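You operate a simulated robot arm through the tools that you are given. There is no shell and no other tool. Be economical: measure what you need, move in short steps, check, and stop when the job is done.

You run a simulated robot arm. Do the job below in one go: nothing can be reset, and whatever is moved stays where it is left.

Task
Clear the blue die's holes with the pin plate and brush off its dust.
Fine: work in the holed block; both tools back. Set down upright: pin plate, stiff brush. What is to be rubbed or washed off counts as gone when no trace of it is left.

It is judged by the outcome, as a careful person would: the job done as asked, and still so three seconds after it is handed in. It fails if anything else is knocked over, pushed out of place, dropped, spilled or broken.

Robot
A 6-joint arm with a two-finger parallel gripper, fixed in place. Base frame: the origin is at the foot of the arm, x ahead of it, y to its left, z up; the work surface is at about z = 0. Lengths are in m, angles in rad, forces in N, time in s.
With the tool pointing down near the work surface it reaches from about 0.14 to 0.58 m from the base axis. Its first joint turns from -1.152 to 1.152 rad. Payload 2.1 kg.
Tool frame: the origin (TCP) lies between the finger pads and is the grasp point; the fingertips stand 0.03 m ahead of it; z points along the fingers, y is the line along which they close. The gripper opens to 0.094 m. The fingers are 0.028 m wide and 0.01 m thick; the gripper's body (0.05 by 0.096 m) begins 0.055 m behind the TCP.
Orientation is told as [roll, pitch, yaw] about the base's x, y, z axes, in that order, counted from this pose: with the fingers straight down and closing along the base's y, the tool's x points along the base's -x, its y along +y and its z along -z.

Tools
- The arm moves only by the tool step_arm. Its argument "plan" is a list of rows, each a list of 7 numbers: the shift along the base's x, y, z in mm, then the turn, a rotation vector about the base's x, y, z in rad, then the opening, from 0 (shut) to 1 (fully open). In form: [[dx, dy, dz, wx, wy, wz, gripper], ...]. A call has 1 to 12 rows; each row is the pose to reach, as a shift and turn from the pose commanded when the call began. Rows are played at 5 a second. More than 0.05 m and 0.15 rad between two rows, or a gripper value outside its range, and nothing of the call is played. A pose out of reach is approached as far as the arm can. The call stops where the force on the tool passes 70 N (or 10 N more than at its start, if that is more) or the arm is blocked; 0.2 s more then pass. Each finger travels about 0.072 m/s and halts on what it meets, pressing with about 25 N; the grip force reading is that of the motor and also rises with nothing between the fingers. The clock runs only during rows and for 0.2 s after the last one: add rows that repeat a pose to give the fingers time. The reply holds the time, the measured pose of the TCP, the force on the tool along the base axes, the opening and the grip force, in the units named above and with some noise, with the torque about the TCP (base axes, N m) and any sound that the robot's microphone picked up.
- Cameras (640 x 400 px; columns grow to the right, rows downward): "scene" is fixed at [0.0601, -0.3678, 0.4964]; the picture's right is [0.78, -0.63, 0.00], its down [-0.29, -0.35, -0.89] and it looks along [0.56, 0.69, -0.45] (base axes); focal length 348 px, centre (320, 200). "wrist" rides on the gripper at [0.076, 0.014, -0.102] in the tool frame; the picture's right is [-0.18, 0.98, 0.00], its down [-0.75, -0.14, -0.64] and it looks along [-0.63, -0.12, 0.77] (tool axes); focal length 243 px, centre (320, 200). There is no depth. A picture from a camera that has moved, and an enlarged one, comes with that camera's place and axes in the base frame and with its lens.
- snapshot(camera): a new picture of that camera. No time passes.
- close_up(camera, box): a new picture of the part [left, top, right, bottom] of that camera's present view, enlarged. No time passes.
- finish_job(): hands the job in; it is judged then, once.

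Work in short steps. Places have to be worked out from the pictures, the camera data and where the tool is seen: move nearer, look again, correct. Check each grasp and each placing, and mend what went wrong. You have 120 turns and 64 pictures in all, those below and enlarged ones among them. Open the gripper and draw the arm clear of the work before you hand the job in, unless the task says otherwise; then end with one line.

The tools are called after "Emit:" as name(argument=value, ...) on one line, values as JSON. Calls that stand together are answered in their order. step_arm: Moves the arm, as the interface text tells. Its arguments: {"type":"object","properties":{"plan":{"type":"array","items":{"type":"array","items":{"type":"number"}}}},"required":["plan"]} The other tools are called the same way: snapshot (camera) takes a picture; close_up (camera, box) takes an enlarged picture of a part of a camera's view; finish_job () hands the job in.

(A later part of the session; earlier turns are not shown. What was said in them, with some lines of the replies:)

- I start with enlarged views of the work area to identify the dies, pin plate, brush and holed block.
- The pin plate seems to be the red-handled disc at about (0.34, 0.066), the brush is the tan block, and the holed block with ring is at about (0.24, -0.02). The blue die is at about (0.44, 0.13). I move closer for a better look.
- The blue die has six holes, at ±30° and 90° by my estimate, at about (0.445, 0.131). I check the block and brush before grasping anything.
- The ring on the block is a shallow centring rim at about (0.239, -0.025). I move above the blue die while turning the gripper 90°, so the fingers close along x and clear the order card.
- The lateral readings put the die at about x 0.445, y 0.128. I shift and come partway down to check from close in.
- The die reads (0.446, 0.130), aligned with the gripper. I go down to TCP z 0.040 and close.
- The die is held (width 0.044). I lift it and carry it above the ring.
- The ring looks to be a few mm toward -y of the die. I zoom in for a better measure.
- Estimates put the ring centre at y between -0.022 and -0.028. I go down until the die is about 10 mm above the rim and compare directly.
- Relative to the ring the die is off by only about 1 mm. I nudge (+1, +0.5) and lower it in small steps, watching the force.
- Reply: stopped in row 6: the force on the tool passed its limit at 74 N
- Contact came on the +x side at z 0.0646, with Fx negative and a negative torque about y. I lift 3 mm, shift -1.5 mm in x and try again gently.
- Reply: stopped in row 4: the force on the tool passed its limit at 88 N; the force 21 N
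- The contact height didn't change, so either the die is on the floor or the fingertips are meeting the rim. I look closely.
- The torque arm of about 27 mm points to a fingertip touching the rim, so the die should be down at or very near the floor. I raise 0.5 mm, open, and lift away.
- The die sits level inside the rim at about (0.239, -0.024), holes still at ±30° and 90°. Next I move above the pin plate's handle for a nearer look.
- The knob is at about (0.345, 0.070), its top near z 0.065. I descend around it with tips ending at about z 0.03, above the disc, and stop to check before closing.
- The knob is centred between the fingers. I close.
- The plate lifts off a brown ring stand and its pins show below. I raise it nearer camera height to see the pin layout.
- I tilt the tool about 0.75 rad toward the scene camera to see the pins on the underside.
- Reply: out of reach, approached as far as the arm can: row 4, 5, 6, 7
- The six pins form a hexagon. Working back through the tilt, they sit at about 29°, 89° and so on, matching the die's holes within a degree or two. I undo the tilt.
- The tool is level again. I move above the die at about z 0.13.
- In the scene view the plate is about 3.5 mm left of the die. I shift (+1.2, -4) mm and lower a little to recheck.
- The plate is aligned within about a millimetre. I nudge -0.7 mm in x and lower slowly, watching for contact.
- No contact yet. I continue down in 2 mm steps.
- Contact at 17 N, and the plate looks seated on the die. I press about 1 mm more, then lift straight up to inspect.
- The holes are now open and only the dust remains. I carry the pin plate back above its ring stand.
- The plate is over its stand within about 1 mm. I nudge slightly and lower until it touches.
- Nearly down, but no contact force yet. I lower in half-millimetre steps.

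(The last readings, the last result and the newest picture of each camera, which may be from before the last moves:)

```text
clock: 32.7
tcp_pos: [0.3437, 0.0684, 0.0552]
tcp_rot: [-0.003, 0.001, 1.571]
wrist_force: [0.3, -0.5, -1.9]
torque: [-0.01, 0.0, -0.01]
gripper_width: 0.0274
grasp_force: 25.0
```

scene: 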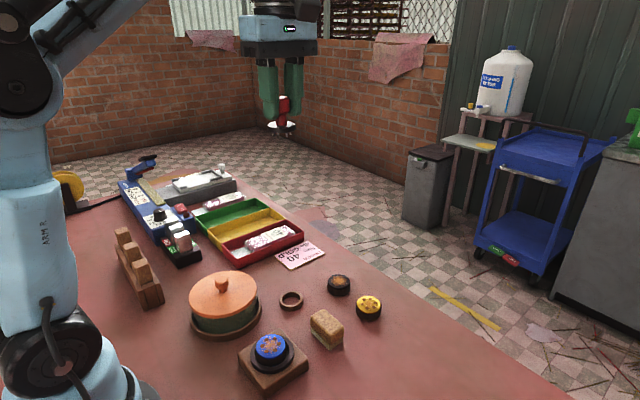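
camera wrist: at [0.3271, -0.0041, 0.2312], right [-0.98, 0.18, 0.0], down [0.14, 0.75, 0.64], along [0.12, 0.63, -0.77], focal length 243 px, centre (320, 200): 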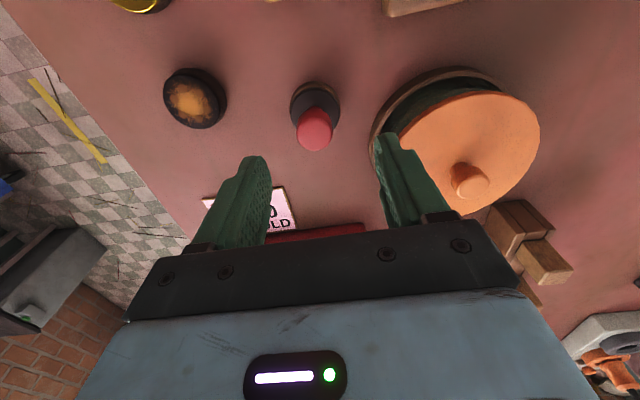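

Emit:
step_arm(plan=[[0, 0, -0.7, 0, 0, 0, 0.15], [0, 0, -1.4, 0, 0, 0, 0.15], [0, 0, -2.1, 0, 0, 0, 0.15], [0, 0, -2.1, 0, 0, 0, 0.15]])

Emit:
close_up(camera="scene", box=[255, 255, 327, 312])

```text
clock: 33.7
tcp_pos: [0.3434, 0.0685, 0.0521]
tcp_rot: [-0.007, 0.0, 1.57]
wrist_force: [5.3, 0.7, 19.6]
torque: [0.02, 0.15, -0.02]
gripper_width: 0.0276
grasp_force: 24.9
```

```text
7.02 times, centred on (291, 284) of scene
camera zoom: at [0.06, -0.3678, 0.4964], right [0.78, -0.63, 0.0], down [-0.29, -0.35, -0.89], along [0.56, 0.69, -0.45], focal length 2439 px, centre (524, -386)
```

zoom: 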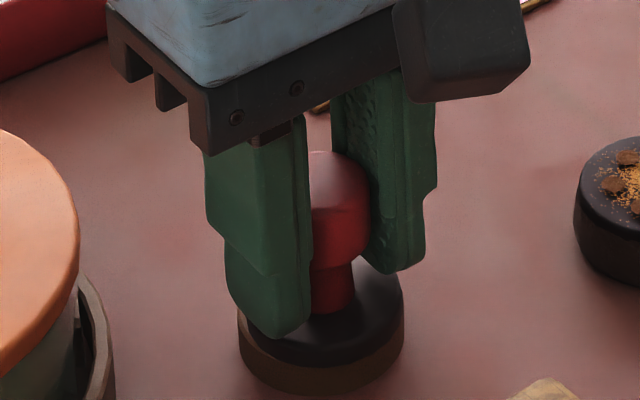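

The plate is seated with 19 N on the stand. I ease up 1 mm, open, and lift clear.

Emit:
step_arm(plan=[[0, 0, 1, 0, 0, 0, 0.15], [0, 0, 1, 0, 0, 0, 0.4], [0, 0, 1, 0, 0, 0, 0.65], [0, 0, 1, 0, 0, 0, 0.65], [0, 0, 40, 0, 0, 0, 0.65], [0, 0, 80, 0, 0, 0, 0.65], [0, 0, 80, 0, 0, 0, 0.65]])

Emit:
close_up(camera="scene", box=[250, 250, 378, 350])

Emit:
snapshot(camera="wrist")

```text
clock: 35.3
tcp_pos: [0.3444, 0.0677, 0.1351]
tcp_rot: [-0.003, 0.002, 1.57]
wrist_force: [0.9, 1.1, -0.5]
torque: [-0.02, 0.02, 0.01]
gripper_width: 0.061
grasp_force: 0.0
```

```text
4.00 times, centred on (314, 300) of scene
camera zoom: at [0.0601, -0.3678, 0.4964], right [0.78, -0.63, 0.0], down [-0.29, -0.35, -0.89], along [0.56, 0.69, -0.45], focal length 1390 px, centre (344, -200)
```

zoom: 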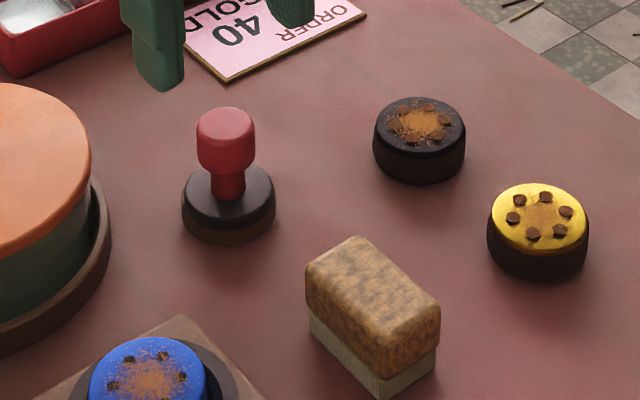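

```text
19 pictures are left
camera wrist: at [0.3289, -0.0094, 0.2365], right [-0.98, 0.18, 0.0], down [0.14, 0.75, 0.64], along [0.12, 0.63, -0.77], focal length 243 px, centre (320, 200)
```

wrist: 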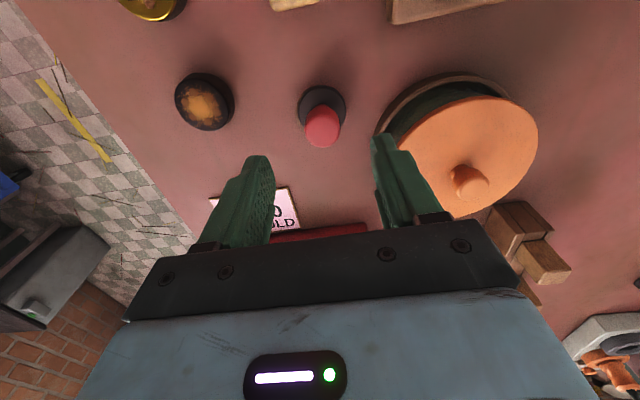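

The pin plate is back upright on its stand. The brush is at about (0.343, -0.036) with its long side along y, so the current grip direction suits its 30 mm width. I move above it.

Emit:
step_arm(plan=[[0, -35, 0, 0, 0, 0, 0.65], [-1, -70, 0, 0, 0, 0, 0.65], [-1, -104, 0, 0, 0, 0, 0.65], [-1, -104, -25, 0, 0, 0, 0.65], [-1, -104, -45, 0, 0, 0, 0.65], [-1, -104, -45, 0, 0, 0, 0.65]])

Emit:
close_up(camera="wrist", box=[220, 60, 420, 240])

```text
clock: 36.7
tcp_pos: [0.343, -0.0356, 0.0897]
tcp_rot: [-0.004, 0.002, 1.571]
wrist_force: [-0.1, -0.1, 0.0]
torque: [0.03, 0.0, 0.04]
gripper_width: 0.0611
grasp_force: 0.0
```

```text
2.22 times, centred on (320, 150) of wrist
camera zoom: at [0.3284, -0.1135, 0.1914], right [-0.98, 0.18, 0.0], down [0.14, 0.75, 0.64], along [0.12, 0.63, -0.77], focal length 539 px, centre (320, 311)
```

zoom: 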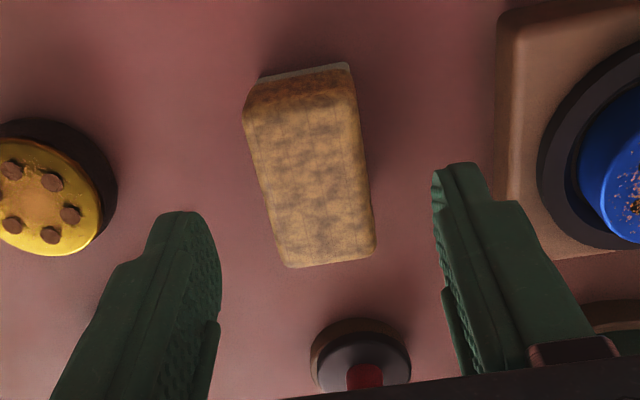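

The brush is at (0.345, -0.0375). I adjust, descend to TCP z 0.050, close, and lift slightly.

Emit:
step_arm(plan=[[1.5, -2, -15, 0, 0, 0, 0.65], [1.5, -2, -39, 0, 0, 0, 0.65], [1.5, -2, -39, 0, 0, 0, 0.65], [1.5, -2, -39, 0, 0, 0, 0.4], [1.5, -2, -39, 0, 0, 0, 0.15], [1.5, -2, -39, 0, 0, 0, 0.15], [1.5, -2, -39, 0, 0, 0, 0.15], [1.5, -2, -39, 0, 0, 0, 0.15]])

Emit:
close_up(camera="scene", box=[270, 270, 390, 360])

```text
clock: 38.5
tcp_pos: [0.3444, -0.0385, 0.0486]
tcp_rot: [-0.005, 0.001, 1.571]
wrist_force: [0.2, -0.9, 0.1]
torque: [0.03, -0.01, 0.01]
gripper_width: 0.033
grasp_force: 25.1
```

```text
4.44 times, centred on (330, 315) of scene
camera zoom: at [0.0601, -0.3678, 0.4964], right [0.78, -0.63, 0.0], down [-0.29, -0.35, -0.89], along [0.56, 0.69, -0.45], focal length 1545 px, centre (276, -311)
```

zoom: 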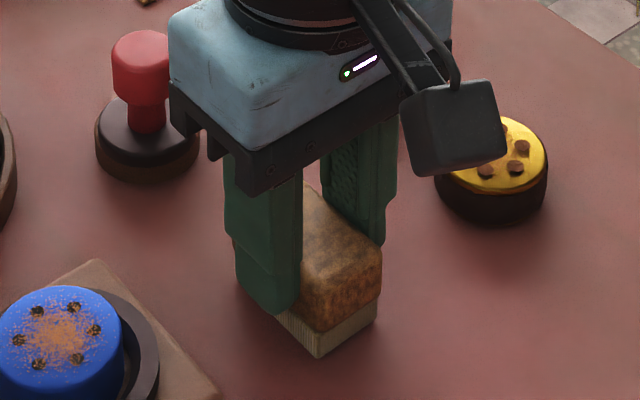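

The brush is held (width 0.033). I lift it and bring it to the +x side of the die at about die-top height.

Emit:
step_arm(plan=[[0, 0, 20, 0, 0, 0, 0.15], [0, 0, 60, 0, 0, 0, 0.15], [-30, 6, 65, 0, 0, 0, 0.15], [-57, 13, 65, 0, 0, 0, 0.15], [-57, 13, 48, 0, 0, 0, 0.15], [-57, 13, 48, 0, 0, 0, 0.15]])

Emit:
close_up(camera="scene", box=[220, 290, 340, 380])

```text
clock: 39.9
tcp_pos: [0.2874, -0.024, 0.0972]
tcp_rot: [-0.003, 0.003, 1.57]
wrist_force: [0.0, -0.1, -1.2]
torque: [-0.03, 0.0, 0.0]
gripper_width: 0.0331
grasp_force: 24.7
```

```text
4.44 times, centred on (280, 335) of scene
camera zoom: at [0.0601, -0.3678, 0.4964], right [0.78, -0.63, 0.0], down [-0.29, -0.35, -0.89], along [0.56, 0.69, -0.45], focal length 1545 px, centre (498, -400)
```

zoom: 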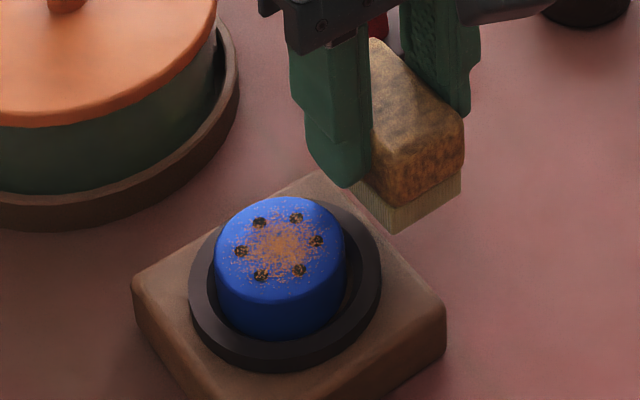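

The brush is level with the die top. I sweep it across in -x and watch the force.

Emit:
step_arm(plan=[[-10, 0, -1, 0, 0, 0, 0.15], [-20, 0, -1, 0, 0, 0, 0.15], [-30, 0, -1, 0, 0, 0, 0.15], [-40, 0, -1, 0, 0, 0, 0.15], [-48, 0, -1, 0, 0, 0, 0.15]])

```text
clock: 41.1
tcp_pos: [0.244, -0.0246, 0.0978]
tcp_rot: [-0.029, 0.004, 1.572]
wrist_force: [48.8, 3.1, 25.4]
torque: [0.17, -2.52, -0.04]
gripper_width: 0.0816
grasp_force: 25.1
```

The gripper was forced open and the x force is high, so something went wrong. I look before moving.

Emit:
close_up(camera="scene", box=[220, 290, 340, 380])

Emit:
snapshot(camera="wrist")

```text
4.44 times, centred on (280, 335) of scene
camera zoom: at [0.06, -0.3677, 0.4964], right [0.78, -0.63, 0.0], down [-0.29, -0.35, -0.89], along [0.56, 0.69, -0.45], focal length 1545 px, centre (498, -400)
```

zoom: 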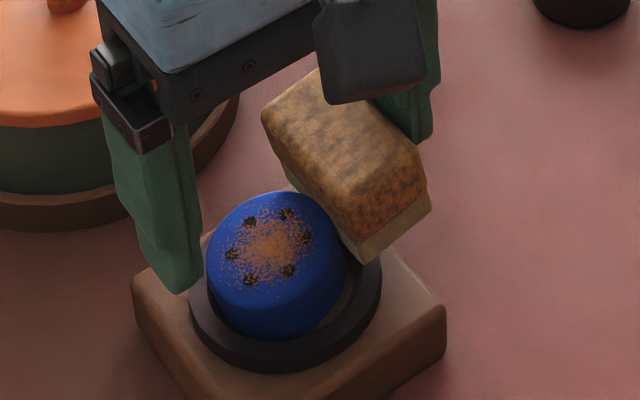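

```text
14 pictures are left
camera wrist: at [0.228, -0.102, 0.1995], right [-0.98, 0.18, -0.03], down [0.12, 0.76, 0.64], along [0.14, 0.63, -0.77], focal length 243 px, centre (320, 200)
```

wrist: 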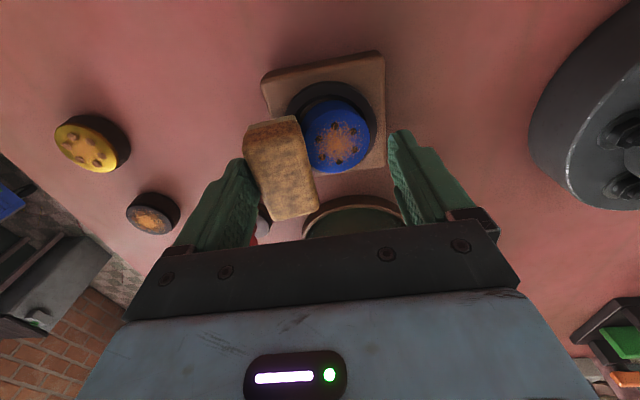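

The bristles were below the die top, so the die's side caught the brush and it is now wedged between the right finger and the die. I move slowly in +x with the gripper still closing, so it re-grips the brush while keeping it pinned.

Emit:
step_arm(plan=[[3, 0, 0, 0, 0, 0, 0.15], [6, 0, 0, 0, 0, 0, 0.15], [9, 0, 0, 0, 0, 0, 0.15], [12, 0, 0, 0, 0, 0, 0.15], [15, 0, 0, 0, 0, 0, 0.15], [18, 0, 0, 0, 0, 0, 0.15], [21, 0, 0, 0, 0, 0, 0.15], [24, 0, 0, 0, 0, 0, 0.15], [26, 0, 0, 0, 0, 0, 0.15], [26, 0, 0, 0, 0, 0, 0.15]])

Emit:
close_up(camera="scene", box=[220, 290, 340, 380])

```text
clock: 43.3
tcp_pos: [0.2686, -0.0263, 0.0974]
tcp_rot: [-0.02, 0.005, 1.57]
wrist_force: [36.8, 2.3, 18.8]
torque: [0.14, -1.4, -0.12]
gripper_width: 0.0363
grasp_force: 25.1
```

```text
4.44 times, centred on (280, 335) of scene
camera zoom: at [0.06, -0.3678, 0.4964], right [0.78, -0.63, 0.0], down [-0.29, -0.35, -0.89], along [0.56, 0.69, -0.45], focal length 1545 px, centre (498, -400)
```

zoom: 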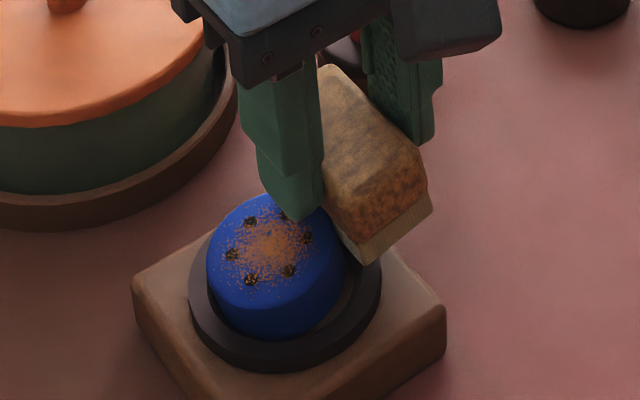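

The brush is nearly re-gripped (0.036). I go a few mm further in +x to complete the clamp.

Emit:
step_arm(plan=[[2, 0, 0, 0, 0, 0, 0.15], [4, 0, 0, 0, 0, 0, 0.15], [6, 0, 0, 0, 0, 0, 0.15], [6, 0, 0, 0, 0, 0, 0.15], [6, 0, 0, 0, 0, 0, 0.15]])

Emit:
close_up(camera="scene", box=[220, 290, 340, 380])

```text
clock: 44.5
tcp_pos: [0.2709, -0.0252, 0.0961]
tcp_rot: [-0.005, 0.002, 1.572]
wrist_force: [4.6, 0.4, 0.7]
torque: [-0.02, -0.26, -0.02]
gripper_width: 0.0356
grasp_force: 24.9
```

```text
4.44 times, centred on (280, 335) of scene
camera zoom: at [0.0601, -0.3678, 0.4964], right [0.78, -0.63, 0.0], down [-0.29, -0.35, -0.89], along [0.56, 0.69, -0.45], focal length 1545 px, centre (498, -400)
```

zoom: 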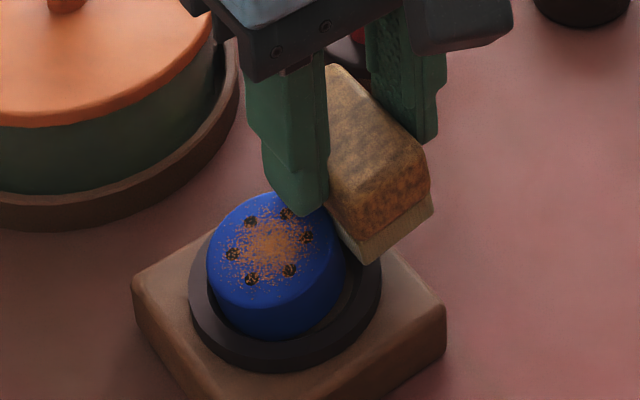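

Forces are low and the brush is held but slightly tilted. I lift it away, then set it flat at its home spot to re-grip it squarely.

Emit:
step_arm(plan=[[5, 0, 0, 0, 0, 0, 0.15], [10, 0, 2, 0, 0, 0, 0.15], [18, 0, 10, 0, 0, 0, 0.15], [30, 0, 25, 0, 0, 0, 0.15], [50, -6, 25, 0, 0, 0, 0.15], [73, -13, 25, 0, 0, 0, 0.15], [73, -13, 0, 0, 0, 0, 0.15], [73, -13, 0, 0, 0, 0, 0.15]])

Emit:
close_up(camera="scene", box=[225, 270, 385, 385])

```text
clock: 46.3
tcp_pos: [0.3448, -0.0366, 0.0952]
tcp_rot: [-0.003, 0.001, 1.571]
wrist_force: [-0.1, 0.0, -1.2]
torque: [0.03, -0.02, 0.01]
gripper_width: 0.0328
grasp_force: 24.6
```

```text
3.48 times, centred on (305, 328) of scene
camera zoom: at [0.0601, -0.3678, 0.4964], right [0.78, -0.63, 0.0], down [-0.29, -0.35, -0.89], along [0.56, 0.69, -0.45], focal length 1209 px, centre (372, -244)
```

zoom: 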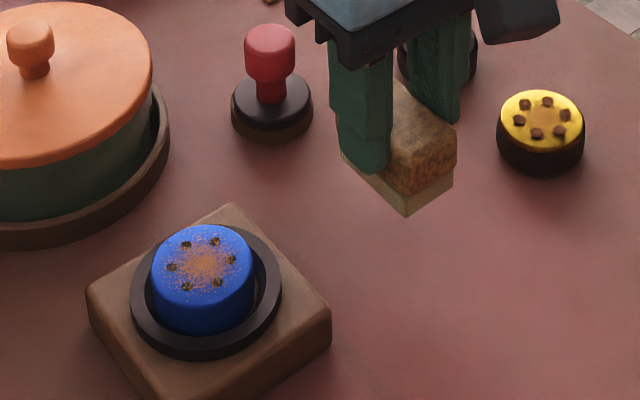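

The grip squared up (0.0328) and the die is still upright in the ring. This time I come down onto the die from directly above to find the contact height.

Emit:
step_arm(plan=[[0, 0, 30, 0, 0, 0, 0.15], [-35, 4, 32, 0, 0, 0, 0.15], [-70, 8, 32, 0, 0, 0, 0.15], [-106, 12, 32, 0, 0, 0, 0.15], [-106, 12, 20, 0, 0, 0, 0.15], [-106, 12, 14, 0, 0, 0, 0.15], [-106, 12, 11, 0, 0, 0, 0.15], [-106, 12, 11, 0, 0, 0, 0.15]])

```text
clock: 48.1
tcp_pos: [0.2381, -0.0245, 0.1057]
tcp_rot: [-0.004, 0.002, 1.572]
wrist_force: [0.3, 0.7, -0.5]
torque: [0.01, 0.0, 0.01]
gripper_width: 0.0332
grasp_force: 24.6
```

Emit:
step_arm(plan=[[0, 0, -1, 0, 0, 0, 0.15], [0, 0, -2, 0, 0, 0, 0.15], [0, 0, -2, 0, 0, 0, 0.15]])

Emit:
close_up(camera="scene", box=[230, 300, 326, 372])

```text
clock: 48.9
tcp_pos: [0.2383, -0.0256, 0.1052]
tcp_rot: [-0.004, 0.002, 1.571]
wrist_force: [0.4, 0.1, 0.0]
torque: [-0.02, 0.01, 0.0]
gripper_width: 0.0333
grasp_force: 25.2
```

```text
5.56 times, centred on (278, 336) of scene
camera zoom: at [0.0601, -0.3678, 0.4964], right [0.78, -0.63, 0.0], down [-0.29, -0.35, -0.89], along [0.56, 0.69, -0.45], focal length 1931 px, centre (553, -556)
```

zoom: 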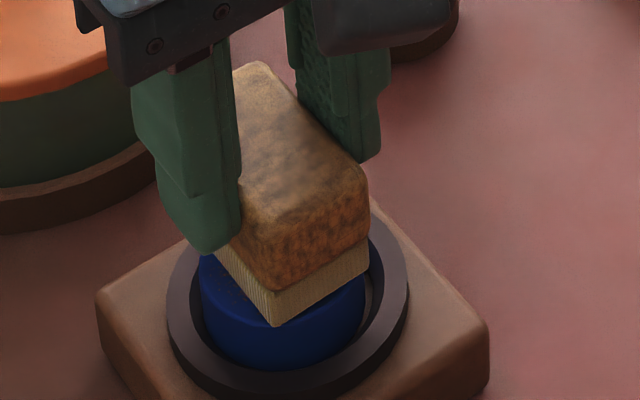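

Emit:
step_arm(plan=[[0, 0, -1, 0, 0, 0, 0.15], [0, 0, -1.5, 0, 0, 0, 0.15], [0, 0, -1.5, 0, 0, 0, 0.15]])

```text
clock: 49.7
tcp_pos: [0.2367, -0.0251, 0.1028]
tcp_rot: [-0.003, 0.001, 1.572]
wrist_force: [0.9, 0.1, -1.2]
torque: [0.01, 0.04, 0.01]
gripper_width: 0.0331
grasp_force: 24.9
```

Emit:
step_arm(plan=[[0, 0, -0.8, 0, 0, 0, 0.15], [0, 0, -1.6, 0, 0, 0, 0.15], [0, 0, -1.6, 0, 0, 0, 0.15]])

```text
clock: 50.5
tcp_pos: [0.238, -0.0246, 0.1023]
tcp_rot: [-0.003, 0.001, 1.571]
wrist_force: [0.2, -0.4, -1.0]
torque: [0.03, 0.03, 0.01]
gripper_width: 0.033
grasp_force: 25.2
```

Emit:
step_arm(plan=[[0, 0, -0.7, 0, 0, 0, 0.15], [0, 0, -1.4, 0, 0, 0, 0.15], [0, 0, -1.4, 0, 0, 0, 0.15]])

```text
clock: 51.3
tcp_pos: [0.2392, -0.025, 0.1002]
tcp_rot: [-0.006, 0.002, 1.57]
wrist_force: [-1.5, 2.4, 23.4]
torque: [0.12, 0.04, 0.0]
gripper_width: 0.0333
grasp_force: 25.0
```

Contact at z 0.100 with 23 N. I ease 0.4 mm and rub back and forth in x, staying on top of the die.

Emit:
step_arm(plan=[[0, 0, 0.4, 0, 0, 0, 0.15], [5, 0, 0.4, 0, 0, 0, 0.15], [10, 0, 0.4, 0, 0, 0, 0.15], [15, 0, 0.4, 0, 0, 0, 0.15], [10, 0, 0.4, 0, 0, 0, 0.15], [4, 0, 0.4, 0, 0, 0, 0.15], [-2, 0, 0.4, 0, 0, 0, 0.15], [-8, 0, 0.4, 0, 0, 0, 0.15], [-14, 0, 0.4, 0, 0, 0, 0.15], [-8, 0, 0.4, 0, 0, 0, 0.15], [0, 0, 0.4, 0, 0, 0, 0.15]])

```text
clock: 53.7
tcp_pos: [0.2378, -0.0256, 0.1023]
tcp_rot: [-0.004, 0.002, 1.571]
wrist_force: [-0.8, 0.0, -0.2]
torque: [0.03, 0.01, 0.01]
gripper_width: 0.0331
grasp_force: 25.0
```

Contact is now light. I press about 0.6 mm deeper and rub again, in x and then in y.

Emit:
step_arm(plan=[[0, 0, -0.7, 0, 0, 0, 0.15], [7, 0, -0.7, 0, 0, 0, 0.15], [14, 0, -0.7, 0, 0, 0, 0.15], [7, 0, -0.7, 0, 0, 0, 0.15], [0, 0, -0.7, 0, 0, 0, 0.15], [-7, 0, -0.7, 0, 0, 0, 0.15], [-14, 0, -0.7, 0, 0, 0, 0.15], [-7, 0, -0.7, 0, 0, 0, 0.15], [0, 0, -0.7, 0, 0, 0, 0.15], [0, 7, -0.7, 0, 0, 0, 0.15], [0, -7, -0.7, 0, 0, 0, 0.15], [0, 0, -0.7, 0, 0, 0, 0.15]])

Emit:
step_arm(plan=[[0, 0, 10, 0, 0, 0, 0.15], [0, 0, 30, 0, 0, 0, 0.15], [30, 0, 30, 0, 0, 0, 0.15], [60, -4, 30, 0, 0, 0, 0.15], [60, -4, 30, 0, 0, 0, 0.15]])

Emit:
close_up(camera="scene", box=[230, 300, 326, 372])

```text
clock: 56.3
tcp_pos: [0.2384, -0.0252, 0.0998]
tcp_rot: [-0.007, 0.003, 1.571]
wrist_force: [0.6, -5.1, 11.1]
torque: [-0.19, 0.01, 0.0]
gripper_width: 0.033
grasp_force: 24.6
```

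```text
clock: 57.5
tcp_pos: [0.2996, -0.0297, 0.1294]
tcp_rot: [-0.003, 0.003, 1.572]
wrist_force: [0.3, 0.0, -0.7]
torque: [-0.02, -0.01, -0.01]
gripper_width: 0.033
grasp_force: 25.2
```

```text
5.56 times, centred on (278, 336) of scene
camera zoom: at [0.0601, -0.3678, 0.4964], right [0.78, -0.63, 0.0], down [-0.29, -0.35, -0.89], along [0.56, 0.69, -0.45], focal length 1931 px, centre (553, -556)
```

zoom: 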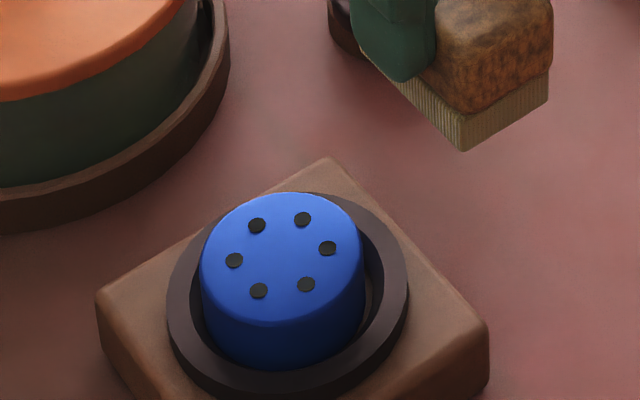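

The die is clean and its holes are open. I return the brush to its spot and lower it gently to the table.

Emit:
step_arm(plan=[[22, -4, 0, 0, 0, 0, 0.15], [45, -8.5, 0, 0, 0, 0, 0.15], [45, -8.5, -35, 0, 0, 0, 0.15], [45, -8.5, -65, 0, 0, 0, 0.15], [45, -8.5, -74, 0, 0, 0, 0.15], [45, -8.5, -76, 0, 0, 0, 0.15], [45, -8.5, -76, 0, 0, 0, 0.15]])

Emit:
close_up(camera="scene", box=[270, 270, 390, 360])

```text
clock: 59.1
tcp_pos: [0.3429, -0.0382, 0.0532]
tcp_rot: [-0.002, 0.002, 1.57]
wrist_force: [-0.5, -0.1, 0.0]
torque: [-0.03, -0.03, 0.01]
gripper_width: 0.033
grasp_force: 24.6
```

```text
4.44 times, centred on (330, 315) of scene
camera zoom: at [0.0601, -0.3678, 0.4964], right [0.78, -0.63, 0.0], down [-0.29, -0.35, -0.89], along [0.56, 0.69, -0.45], focal length 1545 px, centre (276, -311)
```

zoom: 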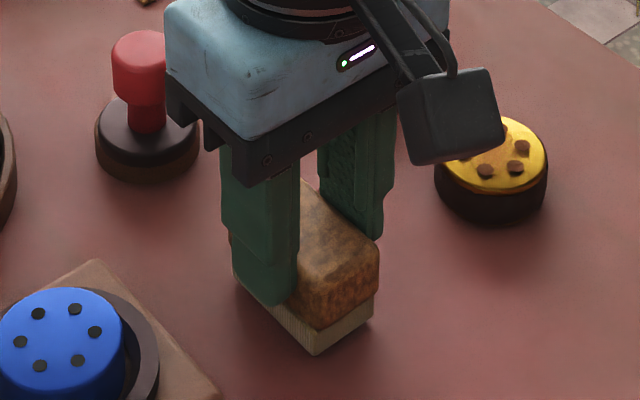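

It is nearly at the original spot. I nudge +1 mm in x and lower to contact.

Emit:
step_arm(plan=[[1.2, 0, -0.8, 0, 0, 0, 0.15], [1.2, 0, -1.6, 0, 0, 0, 0.15], [1.2, 0, -2.4, 0, 0, 0, 0.15], [1.2, 0, -2.4, 0, 0, 0, 0.15]])

```text
clock: 60.1
tcp_pos: [0.3438, -0.0386, 0.0504]
tcp_rot: [-0.003, 0.002, 1.569]
wrist_force: [-0.5, 1.6, 23.7]
torque: [0.02, 0.09, 0.03]
gripper_width: 0.0329
grasp_force: 25.2
```

The brush is on the table (23 N). I ease up slightly, open, and lift clear.

Emit:
step_arm(plan=[[0, 0, 0.7, 0, 0, 0, 0.15], [0, 0, 0.7, 0, 0, 0, 0.4], [0, 0, 0.7, 0, 0, 0, 0.65], [0, 0, 0.7, 0, 0, 0, 0.65], [0, 0, 40, 0, 0, 0, 0.65], [0, 0, 85, 0, 0, 0, 0.65], [0, 0, 130, 0, 0, 0, 0.65], [-30, 0, 170, 0, 0, 0, 0.65], [-30, 0, 200, 0, 0, 0, 0.65], [-30, 0, 200, 0, 0, 0, 0.65]])

Emit:
snapshot(camera="scene")

Emit:
close_up(camera="scene", box=[180, 230, 400, 390])

```text
clock: 62.3
tcp_pos: [0.3125, -0.0395, 0.2508]
tcp_rot: [-0.003, 0.002, 1.571]
wrist_force: [-0.4, 0.0, -0.2]
torque: [0.02, -0.02, 0.0]
gripper_width: 0.0609
grasp_force: 0.1
```

```text
7 pictures are left
```

scene: 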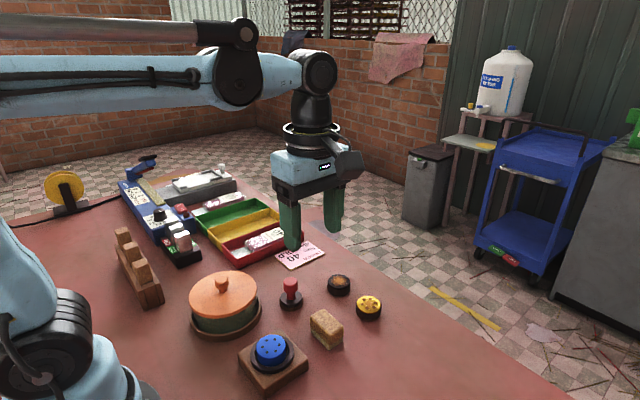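

```text
2.50 times, centred on (290, 310) of scene
camera zoom: at [0.0601, -0.3678, 0.4964], right [0.78, -0.63, 0.0], down [-0.29, -0.35, -0.89], along [0.56, 0.69, -0.45], focal length 869 px, centre (395, -75)
```

zoom: 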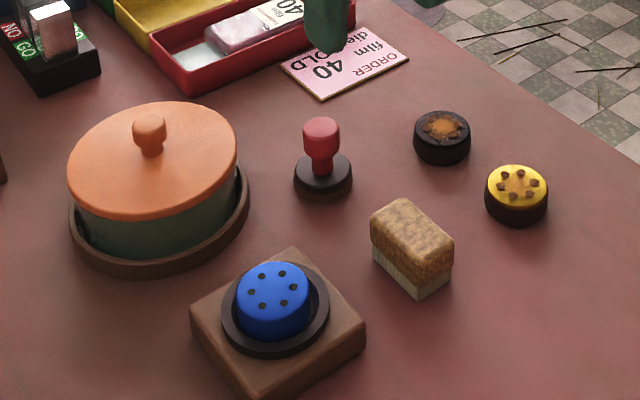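

Everything is in place. One last close check of the pin plate's seating and of the die.

Emit:
close_up(camera="scene", box=[255, 255, 327, 312])

Emit:
close_up(camera="scene", box=[240, 320, 310, 376])

```text
7.02 times, centred on (291, 284) of scene
camera zoom: at [0.0601, -0.3678, 0.4964], right [0.78, -0.63, 0.0], down [-0.29, -0.35, -0.89], along [0.56, 0.69, -0.45], focal length 2439 px, centre (524, -386)
```

zoom: 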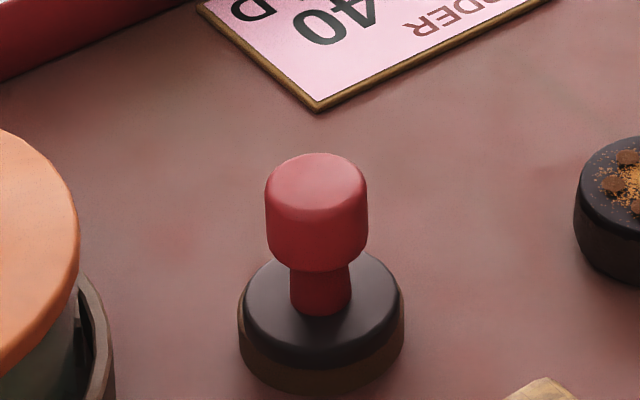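

```text
7.14 times, centred on (275, 348) of scene
camera zoom: at [0.0601, -0.3678, 0.4964], right [0.78, -0.63, 0.0], down [-0.29, -0.35, -0.89], along [0.56, 0.69, -0.45], focal length 2482 px, centre (641, -857)
```

zoom: 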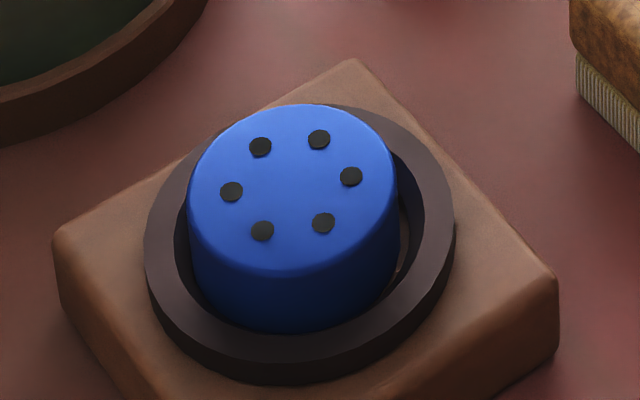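

The plate stands upright on its stand, the brush is back, and the clean die sits in the block with the arm clear. I hand the job in.

Emit:
finish_job()

```text
The job is handed in.
```

The blue die's six holes are clear and its dust is brushed off; it sits in the holed block, with the pin plate and stiff brush back upright in their places. On my first sweep the brush caught the die's edge and slipped in the gripper, but I re-gripped it without dropping it and nothing was knocked over.
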